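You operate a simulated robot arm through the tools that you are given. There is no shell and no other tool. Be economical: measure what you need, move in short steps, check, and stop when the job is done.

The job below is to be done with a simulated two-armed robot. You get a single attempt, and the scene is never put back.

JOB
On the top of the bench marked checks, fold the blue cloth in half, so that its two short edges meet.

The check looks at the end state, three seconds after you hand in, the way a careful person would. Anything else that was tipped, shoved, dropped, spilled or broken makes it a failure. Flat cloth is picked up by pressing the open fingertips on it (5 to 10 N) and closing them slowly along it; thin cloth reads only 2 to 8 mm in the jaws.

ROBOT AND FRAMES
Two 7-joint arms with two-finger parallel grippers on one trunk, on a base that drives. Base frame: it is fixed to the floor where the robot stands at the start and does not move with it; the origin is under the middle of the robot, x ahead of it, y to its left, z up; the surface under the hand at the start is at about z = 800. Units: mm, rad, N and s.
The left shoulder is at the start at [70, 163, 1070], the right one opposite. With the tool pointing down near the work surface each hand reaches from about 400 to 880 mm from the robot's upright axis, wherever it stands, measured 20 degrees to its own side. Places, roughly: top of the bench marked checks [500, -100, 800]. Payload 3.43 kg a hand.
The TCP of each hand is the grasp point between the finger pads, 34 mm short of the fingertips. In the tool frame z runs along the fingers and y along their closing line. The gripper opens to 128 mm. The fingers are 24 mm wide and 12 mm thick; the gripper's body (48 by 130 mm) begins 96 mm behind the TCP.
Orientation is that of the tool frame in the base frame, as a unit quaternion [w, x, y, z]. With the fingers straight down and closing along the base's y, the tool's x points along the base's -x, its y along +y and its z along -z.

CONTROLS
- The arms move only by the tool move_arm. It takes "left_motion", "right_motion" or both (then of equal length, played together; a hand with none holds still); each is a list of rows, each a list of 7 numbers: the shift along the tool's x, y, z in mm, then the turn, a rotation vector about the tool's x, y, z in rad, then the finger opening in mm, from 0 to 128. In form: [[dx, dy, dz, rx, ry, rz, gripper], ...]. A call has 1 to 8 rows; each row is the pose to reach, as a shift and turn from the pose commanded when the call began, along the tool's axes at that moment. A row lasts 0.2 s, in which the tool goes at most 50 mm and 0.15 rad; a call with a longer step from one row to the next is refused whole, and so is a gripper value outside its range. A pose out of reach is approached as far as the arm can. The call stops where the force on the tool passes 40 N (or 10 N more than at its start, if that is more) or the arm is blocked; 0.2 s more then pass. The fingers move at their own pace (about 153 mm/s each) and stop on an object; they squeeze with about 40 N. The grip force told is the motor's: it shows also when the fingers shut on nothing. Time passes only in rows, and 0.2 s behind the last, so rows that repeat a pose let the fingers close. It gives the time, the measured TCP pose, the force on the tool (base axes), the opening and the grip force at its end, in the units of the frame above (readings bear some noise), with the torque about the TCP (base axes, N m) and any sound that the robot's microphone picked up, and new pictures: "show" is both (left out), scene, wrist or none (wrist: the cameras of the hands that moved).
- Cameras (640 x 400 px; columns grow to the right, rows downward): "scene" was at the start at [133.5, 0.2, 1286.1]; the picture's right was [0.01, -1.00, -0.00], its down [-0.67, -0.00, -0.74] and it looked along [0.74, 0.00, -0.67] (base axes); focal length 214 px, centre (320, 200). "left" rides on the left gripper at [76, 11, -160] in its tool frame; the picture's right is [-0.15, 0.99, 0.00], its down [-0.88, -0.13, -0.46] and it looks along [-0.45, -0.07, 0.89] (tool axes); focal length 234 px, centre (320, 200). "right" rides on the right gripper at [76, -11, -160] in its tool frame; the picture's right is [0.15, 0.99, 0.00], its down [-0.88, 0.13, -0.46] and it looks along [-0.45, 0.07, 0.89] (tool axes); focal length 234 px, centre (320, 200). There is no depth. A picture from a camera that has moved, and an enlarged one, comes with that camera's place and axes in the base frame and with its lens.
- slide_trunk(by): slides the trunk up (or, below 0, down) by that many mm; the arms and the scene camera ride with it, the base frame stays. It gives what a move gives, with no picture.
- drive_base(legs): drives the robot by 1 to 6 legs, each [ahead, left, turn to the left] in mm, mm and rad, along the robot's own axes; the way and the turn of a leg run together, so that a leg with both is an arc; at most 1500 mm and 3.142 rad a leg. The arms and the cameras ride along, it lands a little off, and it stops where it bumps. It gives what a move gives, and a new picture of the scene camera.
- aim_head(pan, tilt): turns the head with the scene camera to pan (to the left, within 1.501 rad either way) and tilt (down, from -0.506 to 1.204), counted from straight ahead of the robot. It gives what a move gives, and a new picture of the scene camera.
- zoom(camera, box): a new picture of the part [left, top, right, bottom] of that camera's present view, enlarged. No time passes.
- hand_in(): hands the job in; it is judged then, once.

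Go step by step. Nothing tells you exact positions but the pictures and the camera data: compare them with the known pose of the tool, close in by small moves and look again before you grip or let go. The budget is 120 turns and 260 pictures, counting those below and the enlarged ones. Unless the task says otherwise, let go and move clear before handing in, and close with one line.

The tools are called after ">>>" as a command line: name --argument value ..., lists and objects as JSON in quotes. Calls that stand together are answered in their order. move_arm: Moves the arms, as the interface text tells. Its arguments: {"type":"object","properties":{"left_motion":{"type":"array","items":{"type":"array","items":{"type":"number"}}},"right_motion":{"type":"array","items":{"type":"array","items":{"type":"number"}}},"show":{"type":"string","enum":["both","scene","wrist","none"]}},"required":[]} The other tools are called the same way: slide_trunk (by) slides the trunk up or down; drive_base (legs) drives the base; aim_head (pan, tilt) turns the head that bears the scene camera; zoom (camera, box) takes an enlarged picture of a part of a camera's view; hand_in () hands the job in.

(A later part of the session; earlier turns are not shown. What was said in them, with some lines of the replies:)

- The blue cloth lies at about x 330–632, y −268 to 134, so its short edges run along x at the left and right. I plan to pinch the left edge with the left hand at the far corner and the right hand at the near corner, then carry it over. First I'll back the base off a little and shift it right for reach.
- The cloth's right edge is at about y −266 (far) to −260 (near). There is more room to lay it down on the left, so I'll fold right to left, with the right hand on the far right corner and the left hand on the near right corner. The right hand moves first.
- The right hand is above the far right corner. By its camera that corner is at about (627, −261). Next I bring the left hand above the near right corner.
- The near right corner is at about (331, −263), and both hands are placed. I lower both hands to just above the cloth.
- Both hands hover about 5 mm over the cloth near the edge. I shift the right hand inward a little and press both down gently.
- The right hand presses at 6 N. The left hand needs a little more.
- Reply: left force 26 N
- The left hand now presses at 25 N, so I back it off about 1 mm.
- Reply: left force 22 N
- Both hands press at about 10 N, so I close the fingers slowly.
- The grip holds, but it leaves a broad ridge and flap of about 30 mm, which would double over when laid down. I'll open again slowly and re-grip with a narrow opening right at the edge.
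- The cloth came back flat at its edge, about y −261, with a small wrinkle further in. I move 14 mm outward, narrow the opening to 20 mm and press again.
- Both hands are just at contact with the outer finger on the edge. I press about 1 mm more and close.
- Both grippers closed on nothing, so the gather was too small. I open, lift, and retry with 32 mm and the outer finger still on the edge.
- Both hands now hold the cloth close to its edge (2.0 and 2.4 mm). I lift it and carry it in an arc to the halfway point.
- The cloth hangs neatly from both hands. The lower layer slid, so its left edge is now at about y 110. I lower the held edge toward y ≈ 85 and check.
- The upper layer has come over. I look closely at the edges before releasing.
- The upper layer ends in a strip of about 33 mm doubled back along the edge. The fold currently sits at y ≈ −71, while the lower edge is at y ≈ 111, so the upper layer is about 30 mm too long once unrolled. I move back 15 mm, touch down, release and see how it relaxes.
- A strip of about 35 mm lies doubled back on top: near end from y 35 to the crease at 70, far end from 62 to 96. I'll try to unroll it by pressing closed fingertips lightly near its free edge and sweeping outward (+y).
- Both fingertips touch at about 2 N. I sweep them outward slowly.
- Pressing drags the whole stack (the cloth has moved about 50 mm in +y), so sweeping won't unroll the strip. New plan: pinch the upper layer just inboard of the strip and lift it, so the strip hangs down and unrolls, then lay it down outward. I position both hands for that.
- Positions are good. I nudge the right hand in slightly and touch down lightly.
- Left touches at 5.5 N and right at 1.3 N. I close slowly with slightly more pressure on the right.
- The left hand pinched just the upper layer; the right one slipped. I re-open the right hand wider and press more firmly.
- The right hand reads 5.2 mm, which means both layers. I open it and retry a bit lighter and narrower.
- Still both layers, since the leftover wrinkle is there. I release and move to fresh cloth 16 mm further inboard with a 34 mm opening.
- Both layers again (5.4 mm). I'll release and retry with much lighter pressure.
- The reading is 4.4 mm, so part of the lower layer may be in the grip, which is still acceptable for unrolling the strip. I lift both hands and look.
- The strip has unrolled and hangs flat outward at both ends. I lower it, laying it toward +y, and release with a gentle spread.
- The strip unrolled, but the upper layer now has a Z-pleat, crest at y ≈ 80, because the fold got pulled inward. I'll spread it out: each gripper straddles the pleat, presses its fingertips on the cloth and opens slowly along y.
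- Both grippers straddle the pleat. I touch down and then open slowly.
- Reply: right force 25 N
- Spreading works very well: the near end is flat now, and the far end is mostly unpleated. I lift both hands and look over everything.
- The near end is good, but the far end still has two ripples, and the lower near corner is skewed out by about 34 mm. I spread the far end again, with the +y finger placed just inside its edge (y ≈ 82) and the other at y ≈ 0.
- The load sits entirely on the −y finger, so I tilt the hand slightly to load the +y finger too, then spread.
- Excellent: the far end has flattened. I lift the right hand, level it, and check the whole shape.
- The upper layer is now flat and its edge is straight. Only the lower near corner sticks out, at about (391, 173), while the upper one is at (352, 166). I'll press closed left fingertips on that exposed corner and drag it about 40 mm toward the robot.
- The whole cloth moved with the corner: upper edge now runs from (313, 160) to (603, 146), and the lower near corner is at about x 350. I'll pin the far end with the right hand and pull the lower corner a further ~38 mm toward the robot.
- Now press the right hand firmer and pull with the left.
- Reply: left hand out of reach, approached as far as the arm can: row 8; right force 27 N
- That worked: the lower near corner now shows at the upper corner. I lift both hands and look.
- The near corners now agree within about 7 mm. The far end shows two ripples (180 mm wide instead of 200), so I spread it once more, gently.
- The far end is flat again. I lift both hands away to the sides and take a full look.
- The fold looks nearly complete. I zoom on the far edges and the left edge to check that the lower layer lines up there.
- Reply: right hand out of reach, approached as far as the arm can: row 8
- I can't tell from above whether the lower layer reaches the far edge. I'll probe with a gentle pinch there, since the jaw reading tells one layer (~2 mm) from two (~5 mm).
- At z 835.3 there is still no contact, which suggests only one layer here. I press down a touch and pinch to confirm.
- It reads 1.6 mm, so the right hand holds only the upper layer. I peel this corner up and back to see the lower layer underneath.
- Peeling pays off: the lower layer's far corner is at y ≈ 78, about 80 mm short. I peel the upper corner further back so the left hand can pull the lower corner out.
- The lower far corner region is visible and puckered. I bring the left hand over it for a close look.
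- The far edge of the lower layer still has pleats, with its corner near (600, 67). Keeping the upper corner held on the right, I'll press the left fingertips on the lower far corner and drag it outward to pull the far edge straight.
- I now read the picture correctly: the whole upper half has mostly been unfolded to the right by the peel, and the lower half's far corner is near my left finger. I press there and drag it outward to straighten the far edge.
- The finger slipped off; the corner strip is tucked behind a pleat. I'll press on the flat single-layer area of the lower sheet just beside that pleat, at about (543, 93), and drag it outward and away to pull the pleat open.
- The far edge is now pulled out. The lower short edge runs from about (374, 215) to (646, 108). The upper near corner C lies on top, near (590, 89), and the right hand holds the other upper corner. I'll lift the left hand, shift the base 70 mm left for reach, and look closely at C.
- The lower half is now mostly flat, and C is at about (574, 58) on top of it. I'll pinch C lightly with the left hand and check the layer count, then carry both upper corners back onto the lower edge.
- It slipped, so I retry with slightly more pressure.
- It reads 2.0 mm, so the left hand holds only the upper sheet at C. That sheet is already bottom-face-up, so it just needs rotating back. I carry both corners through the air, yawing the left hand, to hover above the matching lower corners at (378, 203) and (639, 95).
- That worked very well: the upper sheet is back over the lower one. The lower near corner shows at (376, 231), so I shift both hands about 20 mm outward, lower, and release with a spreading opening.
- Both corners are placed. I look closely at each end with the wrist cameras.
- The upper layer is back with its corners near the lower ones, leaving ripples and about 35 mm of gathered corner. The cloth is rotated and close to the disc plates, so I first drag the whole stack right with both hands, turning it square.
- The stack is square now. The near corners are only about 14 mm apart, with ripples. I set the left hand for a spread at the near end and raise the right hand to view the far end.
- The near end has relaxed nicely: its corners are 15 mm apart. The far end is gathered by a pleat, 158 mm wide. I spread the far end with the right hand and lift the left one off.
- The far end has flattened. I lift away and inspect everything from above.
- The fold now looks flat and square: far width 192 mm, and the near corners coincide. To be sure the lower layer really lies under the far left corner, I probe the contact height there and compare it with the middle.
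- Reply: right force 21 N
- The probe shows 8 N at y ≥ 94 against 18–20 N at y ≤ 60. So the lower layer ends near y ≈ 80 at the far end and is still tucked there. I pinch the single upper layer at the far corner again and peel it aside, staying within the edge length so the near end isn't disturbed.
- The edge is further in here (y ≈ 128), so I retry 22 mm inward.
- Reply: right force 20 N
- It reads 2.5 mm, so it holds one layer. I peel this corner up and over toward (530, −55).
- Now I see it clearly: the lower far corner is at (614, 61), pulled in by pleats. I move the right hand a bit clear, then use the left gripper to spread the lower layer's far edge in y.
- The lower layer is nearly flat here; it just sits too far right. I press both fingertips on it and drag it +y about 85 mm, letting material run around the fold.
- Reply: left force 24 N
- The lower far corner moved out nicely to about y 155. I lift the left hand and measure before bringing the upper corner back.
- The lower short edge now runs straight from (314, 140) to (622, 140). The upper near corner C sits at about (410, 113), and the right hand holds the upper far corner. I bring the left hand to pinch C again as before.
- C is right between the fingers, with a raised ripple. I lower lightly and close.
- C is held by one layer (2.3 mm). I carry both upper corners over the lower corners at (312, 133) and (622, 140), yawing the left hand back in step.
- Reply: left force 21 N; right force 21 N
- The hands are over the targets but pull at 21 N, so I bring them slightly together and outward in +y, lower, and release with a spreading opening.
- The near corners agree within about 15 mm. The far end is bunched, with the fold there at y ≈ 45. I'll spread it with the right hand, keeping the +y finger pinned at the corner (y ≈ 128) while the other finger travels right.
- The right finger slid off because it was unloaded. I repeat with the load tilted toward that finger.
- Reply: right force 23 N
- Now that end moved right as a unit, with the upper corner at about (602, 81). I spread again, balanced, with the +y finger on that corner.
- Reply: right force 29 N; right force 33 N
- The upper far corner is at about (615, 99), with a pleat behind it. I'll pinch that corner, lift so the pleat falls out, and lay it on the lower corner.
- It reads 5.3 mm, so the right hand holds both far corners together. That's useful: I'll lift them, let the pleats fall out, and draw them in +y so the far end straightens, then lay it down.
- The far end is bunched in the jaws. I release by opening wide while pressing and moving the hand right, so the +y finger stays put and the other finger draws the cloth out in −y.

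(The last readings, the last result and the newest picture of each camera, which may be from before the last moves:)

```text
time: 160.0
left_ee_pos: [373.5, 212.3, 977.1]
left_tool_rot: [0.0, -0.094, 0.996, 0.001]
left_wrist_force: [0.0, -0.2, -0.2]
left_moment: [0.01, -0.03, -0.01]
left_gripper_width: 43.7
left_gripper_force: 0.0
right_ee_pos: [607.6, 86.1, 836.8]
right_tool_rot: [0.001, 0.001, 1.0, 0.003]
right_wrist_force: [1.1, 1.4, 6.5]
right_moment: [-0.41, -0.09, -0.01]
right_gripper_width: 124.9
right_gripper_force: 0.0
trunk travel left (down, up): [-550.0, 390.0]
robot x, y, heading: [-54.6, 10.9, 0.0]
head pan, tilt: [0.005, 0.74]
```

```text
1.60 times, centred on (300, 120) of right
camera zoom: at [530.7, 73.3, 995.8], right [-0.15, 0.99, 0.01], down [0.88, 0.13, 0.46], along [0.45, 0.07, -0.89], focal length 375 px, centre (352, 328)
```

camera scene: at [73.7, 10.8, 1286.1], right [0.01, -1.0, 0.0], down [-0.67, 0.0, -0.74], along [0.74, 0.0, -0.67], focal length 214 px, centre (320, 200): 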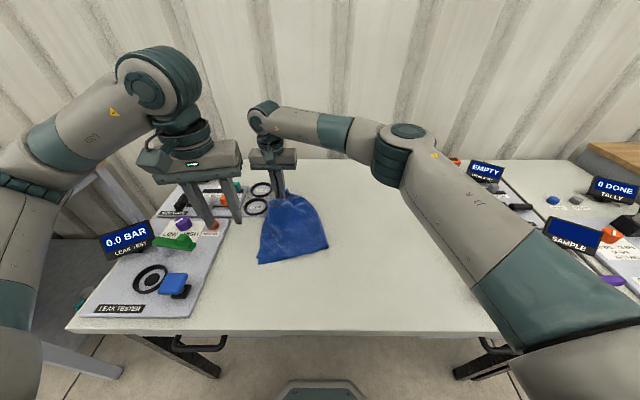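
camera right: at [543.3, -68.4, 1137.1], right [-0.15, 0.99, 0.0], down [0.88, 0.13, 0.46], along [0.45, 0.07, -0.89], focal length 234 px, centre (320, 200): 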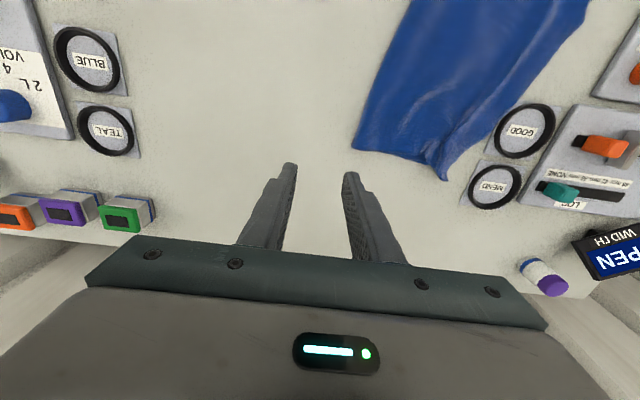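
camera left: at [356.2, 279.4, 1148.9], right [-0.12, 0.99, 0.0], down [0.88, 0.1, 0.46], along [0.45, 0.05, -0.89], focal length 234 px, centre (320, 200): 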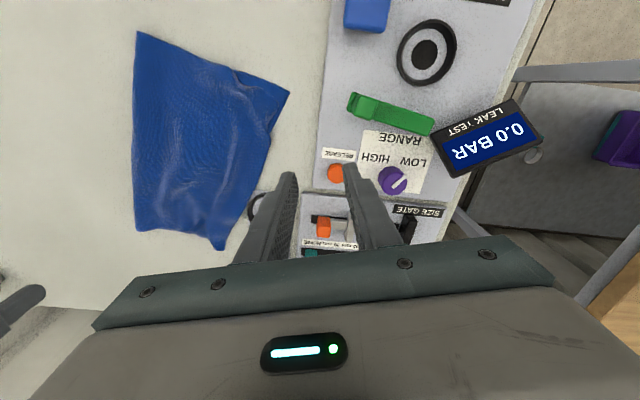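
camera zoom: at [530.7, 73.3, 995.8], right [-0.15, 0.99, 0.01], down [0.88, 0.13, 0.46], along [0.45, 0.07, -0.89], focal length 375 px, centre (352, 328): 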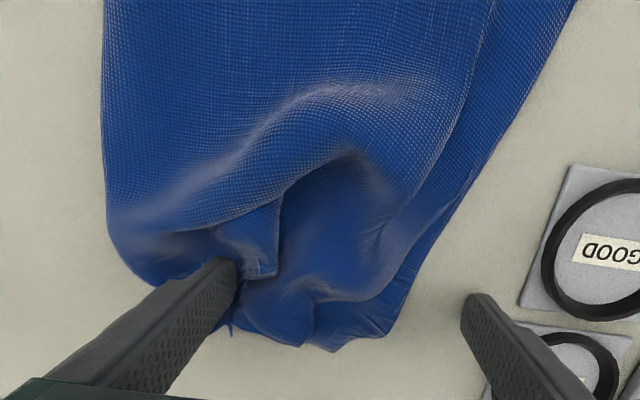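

The bunch opened and moved off the disc. I spread again, balanced, from the middle of the far end.

>>> move_arm --right_motion '[[4, -14, -15, 0.01, 0, 0, 70], [6, -26, -15, 0.022, 0, 0, 50], [6, -26, -3, 0.024, 0, 0, 50], [6, -26, 0.5, 0.024, 0, 0, 50], [6, -26, 1, 0.024, 0, 0, 69], [6, -26, 1, 0.024, 0, 0, 88], [6, -26, 1, 0.024, 0, 0, 107], [6, -26, 1, 0.024, 0, 0, 126]]' --show "none"

>>> zoom --camera "right" --box '[100, 0, 500, 240]'

```text
time: 161.8
left_ee_pos: [374.0, 211.7, 978.1]
left_tool_rot: [0.001, -0.095, 0.995, 0.0]
left_wrist_force: [-0.1, -0.6, -0.6]
left_moment: [-0.03, 0.0, 0.01]
left_gripper_width: 43.9
left_gripper_force: 0.1
right_ee_pos: [601.0, 60.3, 837.4]
right_tool_rot: [0.001, 0.0, 1.0, -0.008]
right_wrist_force: [1.1, -1.9, 13.4]
right_moment: [0.75, 0.05, -0.05]
right_gripper_width: 124.3
right_gripper_force: 0.0
trunk travel left (down, up): [-550.0, 390.0]
robot x, y, heading: [-60.2, 7.3, -0.001]
head pan, tilt: [0.005, 0.74]
```

```text
1.60 times, centred on (300, 120) of right
camera zoom: at [524.5, 51.1, 995.6], right [-0.15, 0.99, -0.02], down [0.88, 0.14, 0.46], along [0.45, 0.05, -0.89], focal length 375 px, centre (352, 328)
```

zoom: 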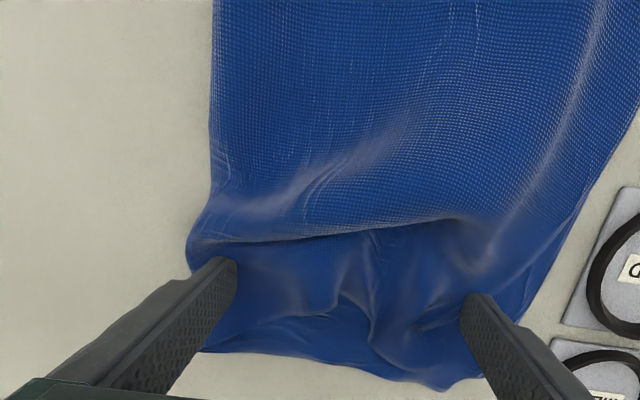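

The far end is much wider now. I lift the right hand to see how the layers lie.

>>> move_arm --right_motion '[[0, 0, -25, -0.01, 0, 0, 126], [0, 0, -65, -0.016, 0, 0, 126], [0, 0, -105, -0.016, 0, 0, 126], [20, -20, -130, -0.016, 0, 0, 100]]' --show "none"

>>> zoom --camera "right" --box '[140, 0, 480, 220]'

>>> zoom --camera "scene" --box '[220, 170, 380, 290]'

```text
time: 162.8
left_ee_pos: [373.4, 210.5, 977.2]
left_tool_rot: [0.0, -0.096, 0.995, 0.0]
left_wrist_force: [-0.5, -1.2, 0.4]
left_moment: [0.05, 0.0, 0.0]
left_gripper_width: 43.8
left_gripper_force: 0.0
right_ee_pos: [580.6, 41.1, 965.7]
right_tool_rot: [0.002, -0.001, 1.0, 0.0]
right_wrist_force: [-0.4, 0.3, 0.3]
right_moment: [0.03, -0.02, -0.03]
right_gripper_width: 100.1
right_gripper_force: 0.0
trunk travel left (down, up): [-550.0, 390.0]
robot x, y, heading: [-63.9, 4.6, -0.004]
head pan, tilt: [0.005, 0.74]
```

```text
1.82 times, centred on (310, 110) of right
camera zoom: at [504.2, 28.5, 1124.2], right [-0.15, 0.99, 0.0], down [0.88, 0.13, 0.46], along [0.45, 0.07, -0.89], focal length 426 px, centre (338, 364)
```

zoom: 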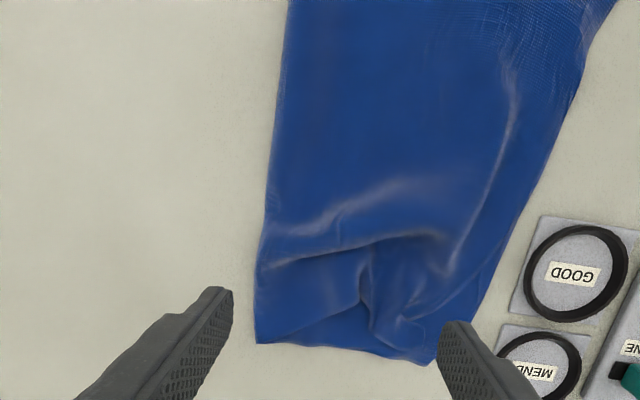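

```text
3.33 times, centred on (300, 230) of scene
camera zoom: at [72.5, 8.7, 1286.2], right [0.01, -1.0, 0.0], down [-0.67, 0.0, -0.74], along [0.74, 0.01, -0.67], focal length 715 px, centre (387, 100)
```

zoom: 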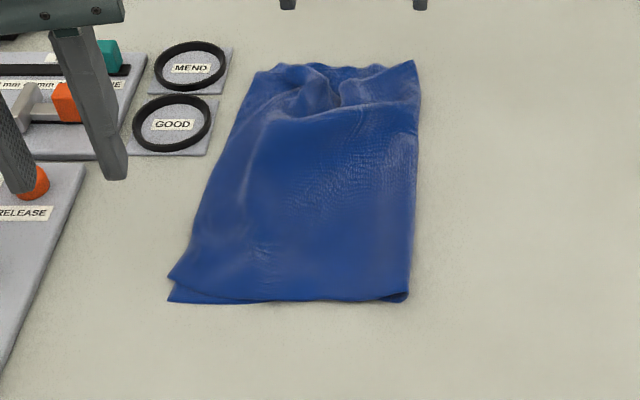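

The shape is nearly right: one cross ripple at x ≈ 568 and the far end narrowed to 150 mm. I turn the right gripper 90° and spread along x across that ripple.

>>> move_arm --right_motion '[[1, 3, 0, 0, 0, 0.148, 58], [2, 6, 0, 0, 0, 0.296, 58], [3, 9, 0, 0, 0, 0.444, 58], [4, 12, 0, 0, 0, 0.592, 58], [5, 15, 0, 0, 0, 0.74, 58], [6, 17, 0, 0, 0, 0.888, 58], [6, 19, 10, 0, 0, 1.036, 58], [6, 19, 30, 0, 0, 1.184, 58]]' --show "none"

>>> move_arm --right_motion '[[0, 0, 20, 0, 0, 0.14, 58], [0, 0, 50, 0, 0, 0.28, 58], [0, 0, 75, 0, 0, 0.386, 58], [0, 0, 90, 0, 0, 0.386, 58], [0, 0, 97, 0, 0, 0.386, 58], [0, 0, 98.5, 0, 0, 0.386, 58]]' --show "none"

>>> zoom --camera "right" --box '[100, 0, 540, 260]'

```text
time: 164.6
left_ee_pos: [374.3, 210.8, 977.0]
left_tool_rot: [0.0, -0.096, 0.995, 0.0]
left_wrist_force: [0.4, -0.4, -0.1]
left_moment: [0.0, 0.03, 0.04]
left_gripper_width: 43.7
left_gripper_force: 0.1
right_ee_pos: [575.6, 60.9, 936.0]
right_tool_rot: [0.001, 0.56, 0.829, -0.001]
right_wrist_force: [-0.7, 0.2, 0.9]
right_moment: [-0.01, 0.03, -0.03]
right_gripper_width: 58.1
right_gripper_force: 0.1
trunk travel left (down, up): [-550.0, 390.0]
robot x, y, heading: [-59.8, 7.4, -0.003]
head pan, tilt: [0.005, 0.74]
```

```text
time: 166.0
left_ee_pos: [373.8, 211.5, 977.2]
left_tool_rot: [0.0, -0.095, 0.996, 0.0]
left_wrist_force: [0.4, -0.7, -1.2]
left_moment: [0.0, 0.0, -0.04]
left_gripper_width: 44.3
left_gripper_force: 0.0
right_ee_pos: [574.8, 59.2, 839.2]
right_tool_rot: [0.0, 0.707, 0.707, 0.001]
right_wrist_force: [0.9, 1.5, 5.8]
right_moment: [-0.04, -0.22, 0.06]
right_gripper_width: 58.6
right_gripper_force: 0.6
trunk travel left (down, up): [-550.0, 390.0]
robot x, y, heading: [-58.5, 4.6, 0.001]
head pan, tilt: [0.005, 0.74]
```

```text
1.45 times, centred on (320, 130) of right
camera zoom: at [563.0, 136.7, 996.7], right [0.99, 0.15, 0.0], down [0.13, -0.88, 0.46], along [0.07, -0.45, -0.89], focal length 341 px, centre (320, 302)
```

zoom: 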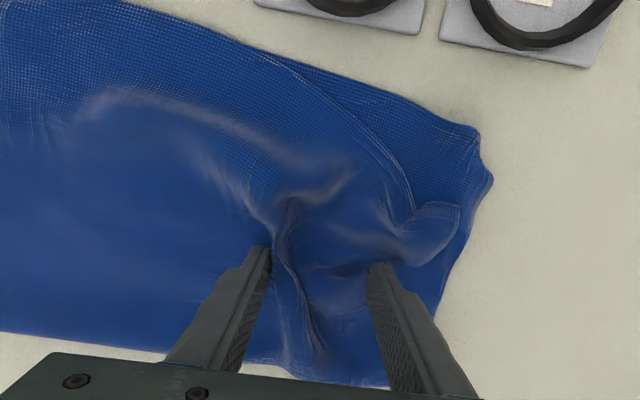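

From this side the lower edge sits up to about 40 mm beyond the upper edge near the far corner. I spread along x now to take out the cross ripple.

>>> move_arm --right_motion '[[0, 0, 1, 0, 0, 0, 58], [0, 0, 1.3, 0, 0, 0, 68], [0, 0, 1.5, 0, 0, 0, 78], [0, 0, 1.5, 0, 0, 0, 88], [0, 0, 1.5, 0, 0, 0, 98], [0, 0, 1.5, 0, 0, 0, 108], [0, 0, 1.5, 0, 0, 0, 117], [0, 0, 1.5, 0, 0, 0, 126]]' --show "none"

>>> move_arm --right_motion '[[0, 0, -25, 0, 0, 0, 126], [0, 0, -60, 0, 0, 0, 110]]' --show "none"

>>> zoom --camera "right" --box '[100, 0, 540, 260]'

```text
time: 167.8
left_ee_pos: [373.3, 211.4, 978.2]
left_tool_rot: [0.0, -0.095, 0.995, 0.0]
left_wrist_force: [0.2, -0.1, 0.7]
left_moment: [0.0, 0.02, 0.0]
left_gripper_width: 43.8
left_gripper_force: 0.1
right_ee_pos: [574.6, 61.3, 837.8]
right_tool_rot: [0.001, 0.707, 0.708, 0.0]
right_wrist_force: [-1.0, 0.1, 12.2]
right_moment: [0.03, -0.65, 0.04]
right_gripper_width: 124.7
right_gripper_force: 0.0
trunk travel left (down, up): [-550.0, 390.0]
robot x, y, heading: [-57.8, 11.1, -0.0]
head pan, tilt: [0.005, 0.74]
```

```text
time: 168.4
left_ee_pos: [373.2, 211.1, 977.5]
left_tool_rot: [0.0, -0.094, 0.996, 0.0]
left_wrist_force: [0.2, 0.6, 1.2]
left_moment: [-0.01, -0.03, 0.01]
left_gripper_width: 43.8
left_gripper_force: 0.2
right_ee_pos: [574.6, 61.8, 895.3]
right_tool_rot: [0.002, 0.706, 0.708, -0.001]
right_wrist_force: [-1.1, -0.6, 0.5]
right_moment: [0.0, 0.02, -0.05]
right_gripper_width: 110.2
right_gripper_force: 0.1
trunk travel left (down, up): [-550.0, 390.0]
robot x, y, heading: [-60.5, 12.6, -0.001]
head pan, tilt: [0.005, 0.74]
```

```text
1.45 times, centred on (320, 130) of right
camera zoom: at [563.0, 136.4, 1054.8], right [0.99, 0.15, 0.0], down [0.13, -0.88, 0.46], along [0.07, -0.45, -0.89], focal length 341 px, centre (320, 302)
```

zoom: 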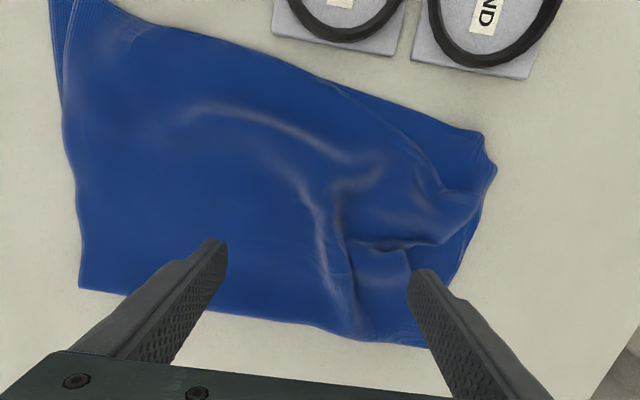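

The spread took out most of the cross ripple. Next I turn the gripper back and spread the far end in y once more, near x ≈ 612.

>>> move_arm --right_motion '[[1, 5, -5, 0, 0, -0.148, 80], [2, 10, -10, 0, 0, -0.296, 50], [4, 15, -15, 0, 0, -0.444, 50], [5, 20, -15, 0, 0, -0.592, 50], [6, 25, -15, 0, 0, -0.74, 50], [8, 30, -15, 0, 0, -0.888, 50], [9, 34, -15, 0, 0, -1.036, 50], [10, 38, -15, 0, 0, -1.184, 50]]' --show "none"

>>> move_arm --right_motion '[[0, 0, 10, 0, 0, -0.14, 50], [0, 0, 30, 0, 0, -0.28, 50], [0, 0, 50, 0, 0, -0.386, 50], [0, 0, 64, 0, 0, -0.386, 50], [0, 0, 70, 0, 0, -0.386, 50]]' --show "none"

>>> move_arm --right_motion '[[0, 0, 1, 0.02, 0, 0, 50], [0, 0, 3, 0.02, 0, 0, 50], [0, 0, 3.5, 0.02, 0, 0, 62], [0, 0, 3.5, 0.02, 0, 0, 75], [0, 0, 3.5, 0.02, 0, 0, 88], [0, 0, 3.5, 0.02, 0, 0, 101], [0, 0, 3.5, 0.02, 0, 0, 114], [0, 0, 3.5, 0.02, 0, 0, 126]]' --show "none"

>>> zoom --camera "right" --box '[100, 0, 500, 240]'

```text
time: 170.2
left_ee_pos: [373.8, 211.9, 976.0]
left_tool_rot: [0.0, -0.095, 0.995, 0.0]
left_wrist_force: [-0.5, 0.3, -0.1]
left_moment: [0.02, -0.01, -0.02]
left_gripper_width: 44.1
left_gripper_force: 0.1
right_ee_pos: [614.3, 71.4, 910.5]
right_tool_rot: [0.0, 0.19, 0.982, -0.002]
right_wrist_force: [-0.6, -0.7, 0.3]
right_moment: [0.0, -0.02, 0.01]
right_gripper_width: 50.3
right_gripper_force: 0.0
trunk travel left (down, up): [-550.0, 390.0]
robot x, y, heading: [-60.5, 10.3, -0.004]
head pan, tilt: [0.005, 0.74]
```

```text
time: 171.4
left_ee_pos: [373.9, 211.7, 977.0]
left_tool_rot: [0.0, -0.095, 0.995, 0.0]
left_wrist_force: [-0.5, 1.0, 0.0]
left_moment: [-0.01, 0.01, 0.01]
left_gripper_width: 43.8
left_gripper_force: 0.0
right_ee_pos: [613.6, 71.2, 841.0]
right_tool_rot: [0.0, -0.001, 1.0, -0.001]
right_wrist_force: [-0.1, 0.1, -0.3]
right_moment: [0.01, 0.03, 0.0]
right_gripper_width: 50.1
right_gripper_force: 0.0
trunk travel left (down, up): [-550.0, 390.0]
robot x, y, heading: [-58.6, 13.2, -0.002]
head pan, tilt: [0.005, 0.74]
```

```text
time: 173.2
left_ee_pos: [374.1, 211.7, 977.9]
left_tool_rot: [0.001, -0.095, 0.996, 0.0]
left_wrist_force: [0.0, 0.7, -0.1]
left_moment: [0.0, 0.01, 0.02]
left_gripper_width: 43.8
left_gripper_force: 0.1
right_ee_pos: [614.2, 72.1, 838.9]
right_tool_rot: [0.001, 0.0, 1.0, -0.01]
right_wrist_force: [0.5, 1.5, 7.2]
right_moment: [0.28, 0.05, -0.02]
right_gripper_width: 121.5
right_gripper_force: 0.0
trunk travel left (down, up): [-550.0, 390.0]
robot x, y, heading: [-62.7, 10.6, 0.002]
head pan, tilt: [0.005, 0.74]
```

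```text
1.60 times, centred on (300, 120) of right
camera zoom: at [537.0, 63.1, 997.0], right [-0.15, 0.99, -0.02], down [0.88, 0.14, 0.45], along [0.45, 0.05, -0.89], focal length 375 px, centre (352, 328)
```

zoom: 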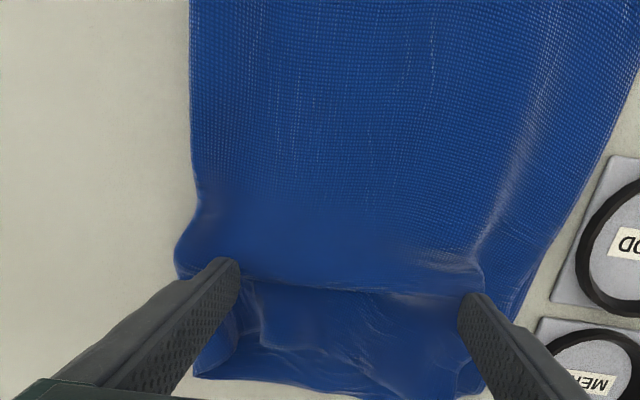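

Good, the far end is wide now. I lift clear and look.

>>> move_arm --right_motion '[[0, 0, -25, -0.01, 0, 0, 126], [0, 0, -65, -0.02, 0, 0, 126], [10, -10, -105, -0.02, 0, 0, 100], [25, -25, -140, -0.02, 0, 0, 80]]' --show "none"

>>> zoom --camera "right" --box '[160, 0, 480, 220]'

>>> zoom --camera "scene" --box '[220, 170, 380, 290]'

```text
time: 174.2
left_ee_pos: [372.7, 211.8, 977.0]
left_tool_rot: [0.0, -0.096, 0.995, 0.0]
left_wrist_force: [0.8, -0.7, 0.5]
left_moment: [0.02, -0.03, -0.01]
left_gripper_width: 43.8
left_gripper_force: 0.0
right_ee_pos: [587.5, 48.6, 978.4]
right_tool_rot: [0.0, 0.0, 1.0, 0.0]
right_wrist_force: [-0.8, -0.3, -0.6]
right_moment: [0.0, -0.01, 0.0]
right_gripper_width: 80.2
right_gripper_force: 0.0
trunk travel left (down, up): [-550.0, 390.0]
robot x, y, heading: [-62.2, 10.7, -0.002]
head pan, tilt: [0.005, 0.74]
```

```text
1.82 times, centred on (320, 110) of right
camera zoom: at [510.8, 37.1, 1137.4], right [-0.15, 0.99, 0.0], down [0.88, 0.13, 0.46], along [0.45, 0.07, -0.89], focal length 426 px, centre (320, 364)
```

zoom: 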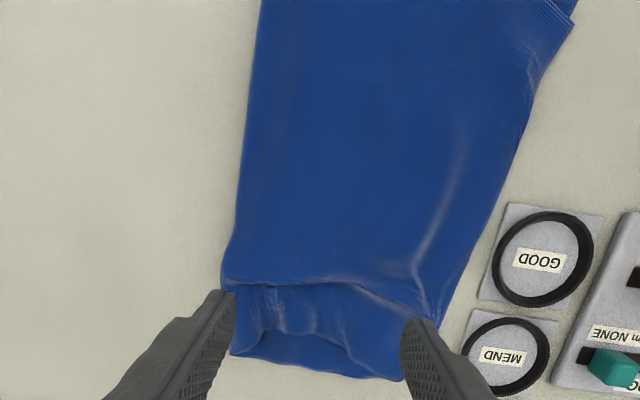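

```text
3.33 times, centred on (300, 230) of scene
camera zoom: at [72.5, 10.1, 1286.2], right [0.01, -1.0, 0.0], down [-0.67, 0.0, -0.74], along [0.74, 0.01, -0.67], focal length 715 px, centre (387, 100)
```

zoom: 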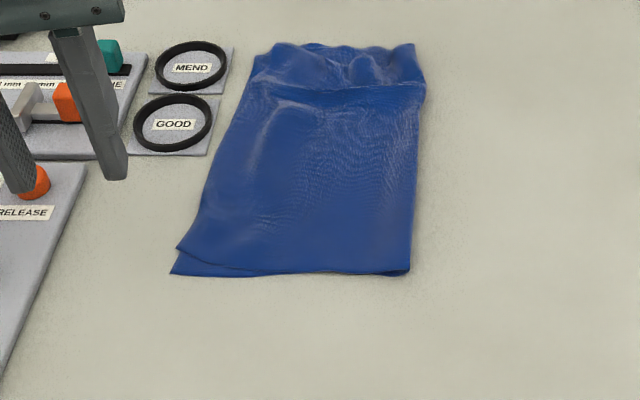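

Only one cross pleat near the far end is left (x ≈ 609). I spread it along x in one sequence, then lift.

>>> move_arm --right_motion '[[-2, 2, 5, 0, 0, 0.148, 54], [-4, 4, 10, 0, 0, 0.296, 54], [-6, 6, 15, 0, 0, 0.444, 54], [-8, 8, 20, 0, 0, 0.592, 54], [-10, 9, 25, 0, 0, 0.74, 54], [-12, 10, 30, 0, 0, 0.888, 54], [-12, 11, 35, 0, 0, 1.036, 54], [-12, 11, 40, 0, 0, 1.184, 54]]' --show "none"

>>> move_arm --right_motion '[[0, 0, 25, 0, 0, 0.14, 54], [0, 0, 55, 0, 0, 0.28, 54], [0, 0, 80, 0, 0, 0.386, 54], [0, 0, 93, 0, 0, 0.386, 54], [0, 0, 98, 0, 0, 0.386, 54]]' --show "none"

>>> move_arm --right_motion '[[0, 0, 2, 0, 0, 0, 54], [0, 0, 3, 0, 0, 0, 54], [0, 0, 3.5, 0, 0, 0, 62], [0, 0, 3.5, 0, 0, 0, 70], [0, 0, 3.5, 0, 0, 0, 79], [0, 0, 3.5, 0, 0, 0, 88], [0, 0, 3.5, 0, 0, 0, 97], [0, 0, 3.5, 0, 0, 0, 104]]' --show "none"

>>> move_arm --right_motion '[[0, 0, -25, 0, 0, 0, 104], [0, 0, -65, 0, 0, 0, 104], [0, 0, -100, 0, 0, 0, 80]]' --show "none"

>>> zoom --camera "right" --box '[100, 0, 540, 260]'

>>> zoom --camera "scene" --box '[220, 170, 380, 290]'

```text
time: 176.0
left_ee_pos: [373.8, 211.6, 976.8]
left_tool_rot: [0.0, -0.094, 0.996, 0.0]
left_wrist_force: [0.5, 0.5, 0.2]
left_moment: [0.0, 0.01, -0.02]
left_gripper_width: 43.8
left_gripper_force: 0.0
right_ee_pos: [601.4, 61.2, 938.0]
right_tool_rot: [0.001, 0.559, 0.829, -0.001]
right_wrist_force: [0.2, -1.0, 0.0]
right_moment: [0.0, -0.01, -0.02]
right_gripper_width: 54.1
right_gripper_force: 0.0
trunk travel left (down, up): [-550.0, 390.0]
robot x, y, heading: [-59.7, 9.5, -0.001]
head pan, tilt: [0.005, 0.74]
```

```text
time: 177.2
left_ee_pos: [375.2, 211.5, 977.7]
left_tool_rot: [0.0, -0.095, 0.995, -0.001]
left_wrist_force: [-0.2, 0.0, -0.3]
left_moment: [-0.02, 0.0, 0.01]
left_gripper_width: 44.3
left_gripper_force: 0.0
right_ee_pos: [600.9, 60.0, 839.5]
right_tool_rot: [0.0, 0.707, 0.707, -0.001]
right_wrist_force: [-0.1, -1.0, 0.0]
right_moment: [-0.01, -0.02, 0.05]
right_gripper_width: 53.9
right_gripper_force: 0.1
trunk travel left (down, up): [-550.0, 390.0]
robot x, y, heading: [-57.0, 12.2, 0.002]
head pan, tilt: [0.005, 0.74]
```

```text
time: 179.0
left_ee_pos: [373.3, 211.7, 977.8]
left_tool_rot: [0.001, -0.095, 0.995, -0.001]
left_wrist_force: [-0.5, -0.5, 0.1]
left_moment: [-0.02, -0.03, 0.01]
left_gripper_width: 44.3
left_gripper_force: 0.1
right_ee_pos: [601.0, 60.0, 837.2]
right_tool_rot: [0.0, 0.707, 0.707, -0.001]
right_wrist_force: [-1.0, 0.4, 1.4]
right_moment: [0.01, -0.08, -0.01]
right_gripper_width: 103.6
right_gripper_force: 0.1
trunk travel left (down, up): [-550.0, 390.0]
robot x, y, heading: [-59.9, 9.5, -0.005]
head pan, tilt: [0.005, 0.74]
```

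```text
time: 179.8
left_ee_pos: [373.4, 213.3, 977.4]
left_tool_rot: [0.0, -0.095, 0.995, 0.0]
left_wrist_force: [0.1, 0.6, 0.1]
left_moment: [-0.01, -0.02, 0.02]
left_gripper_width: 44.1
left_gripper_force: 0.2
right_ee_pos: [600.2, 61.0, 936.9]
right_tool_rot: [0.001, 0.706, 0.708, -0.001]
right_wrist_force: [0.2, 0.1, -0.1]
right_moment: [0.01, 0.02, -0.01]
right_gripper_width: 79.8
right_gripper_force: 0.0
trunk travel left (down, up): [-550.0, 390.0]
robot x, y, heading: [-61.1, 10.0, -0.001]
head pan, tilt: [0.005, 0.74]
```

```text
1.45 times, centred on (320, 130) of right
camera zoom: at [587.9, 136.3, 1094.9], right [0.99, 0.15, 0.0], down [0.13, -0.88, 0.46], along [0.07, -0.45, -0.89], focal length 341 px, centre (320, 302)
```

zoom: 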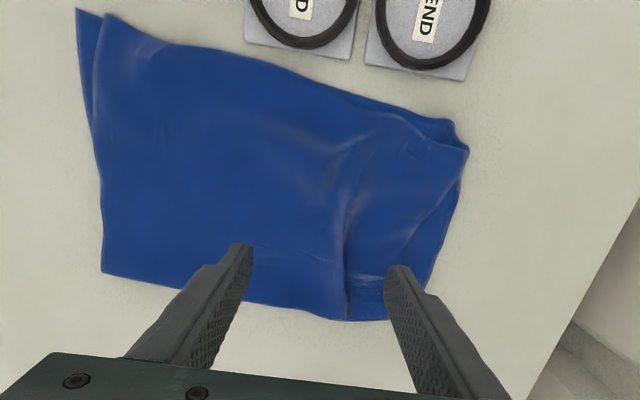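

```text
3.33 times, centred on (300, 230) of scene
camera zoom: at [73.0, 10.9, 1286.1], right [0.01, -1.0, 0.0], down [-0.67, 0.0, -0.74], along [0.74, 0.0, -0.67], focal length 715 px, centre (387, 100)
5 turns are left
```

zoom: 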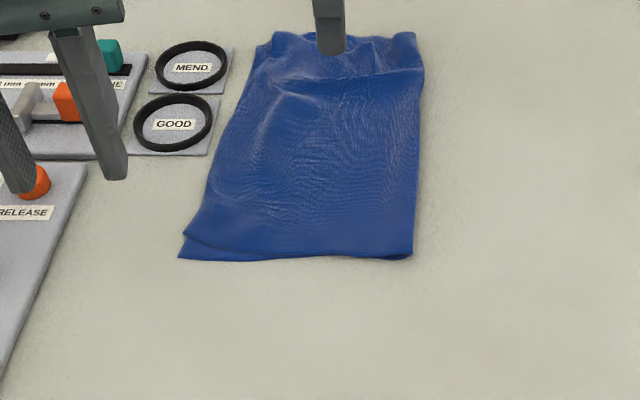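

The two short edges now lie together along their length, with corners about 15–20 mm apart and only minor wrinkles left. I move both hands clear.

>>> move_arm --right_motion '[[0, 0, -30, 0, 0, 0, 80], [-30, 0, -50, 0, 0, 0, 80], [-70, 0, -60, 0, 0, 0, 80], [-110, 0, -60, 0, 0, 0, 80], [-150, 0, -60, 0, 0, 0, 80], [-190, 0, -60, 0, 0, 0, 80]]' --left_motion '[[0, 0, -20, 0, 0, 0, 44], [0, 20, -40, 0, 0, 0, 44], [0, 40, -50, 0, 0, 0, 44], [0, 60, -50, 0, 0, 0, 44], [0, 80, -50, 0, 0, 0, 44], [0, 100, -50, 0, 0, 0, 44]]' --show "scene"

>>> zoom --camera "scene" --box '[220, 170, 380, 290]'

```text
time: 181.2
left_ee_pos: [354.3, 308.0, 1028.8]
left_tool_rot: [0.0, -0.095, 0.995, 0.001]
left_wrist_force: [0.7, -0.3, 0.0]
left_moment: [0.02, -0.01, 0.0]
left_gripper_width: 44.0
left_gripper_force: 0.1
right_ee_pos: [598.9, -129.3, 996.4]
right_tool_rot: [0.0, 0.707, 0.707, -0.001]
right_wrist_force: [0.7, -0.2, 0.8]
right_moment: [0.01, -0.01, 0.02]
right_gripper_width: 80.1
right_gripper_force: 0.2
trunk travel left (down, up): [-550.0, 390.0]
robot x, y, heading: [-58.6, 4.7, 0.001]
head pan, tilt: [0.005, 0.74]
camera scene: at [72.8, 9.8, 1286.2], right [0.01, -1.0, 0.0], down [-0.67, 0.0, -0.74], along [0.74, 0.01, -0.67], focal length 214 px, centre (320, 200)
```

scene: 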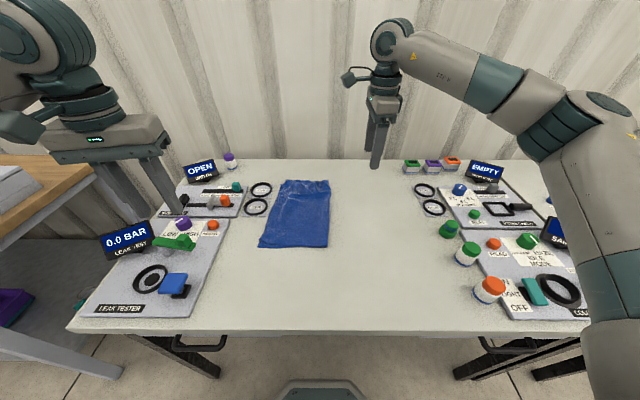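

```text
3.33 times, centred on (300, 230) of scene
camera zoom: at [72.8, 9.8, 1286.2], right [0.01, -1.0, 0.0], down [-0.67, 0.0, -0.74], along [0.74, 0.01, -0.67], focal length 715 px, centre (387, 100)
4 turns are left
```

zoom: 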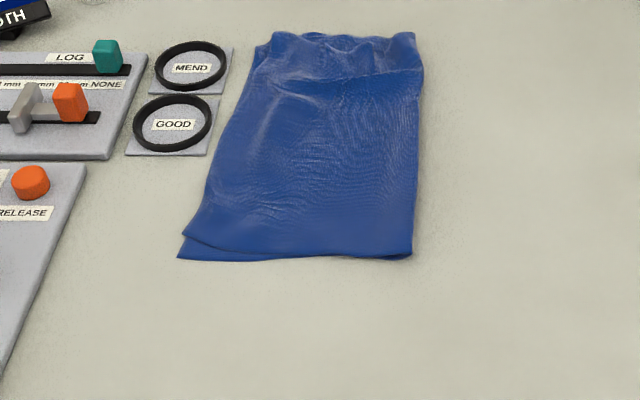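

The cloth lies folded in half with its short edges together at the left. Both hands are clear and nothing else looks disturbed, so I hand in.

>>> hand_in

```text
The job is handed in.
```

I folded the blue cloth in half on the bench. By the last pictures its short edges meet to within about 15–20 mm at the corners, with some wrinkles left at the far end. Nothing else looked moved, though the cloth touched the plate of the GOOD disc along the way.
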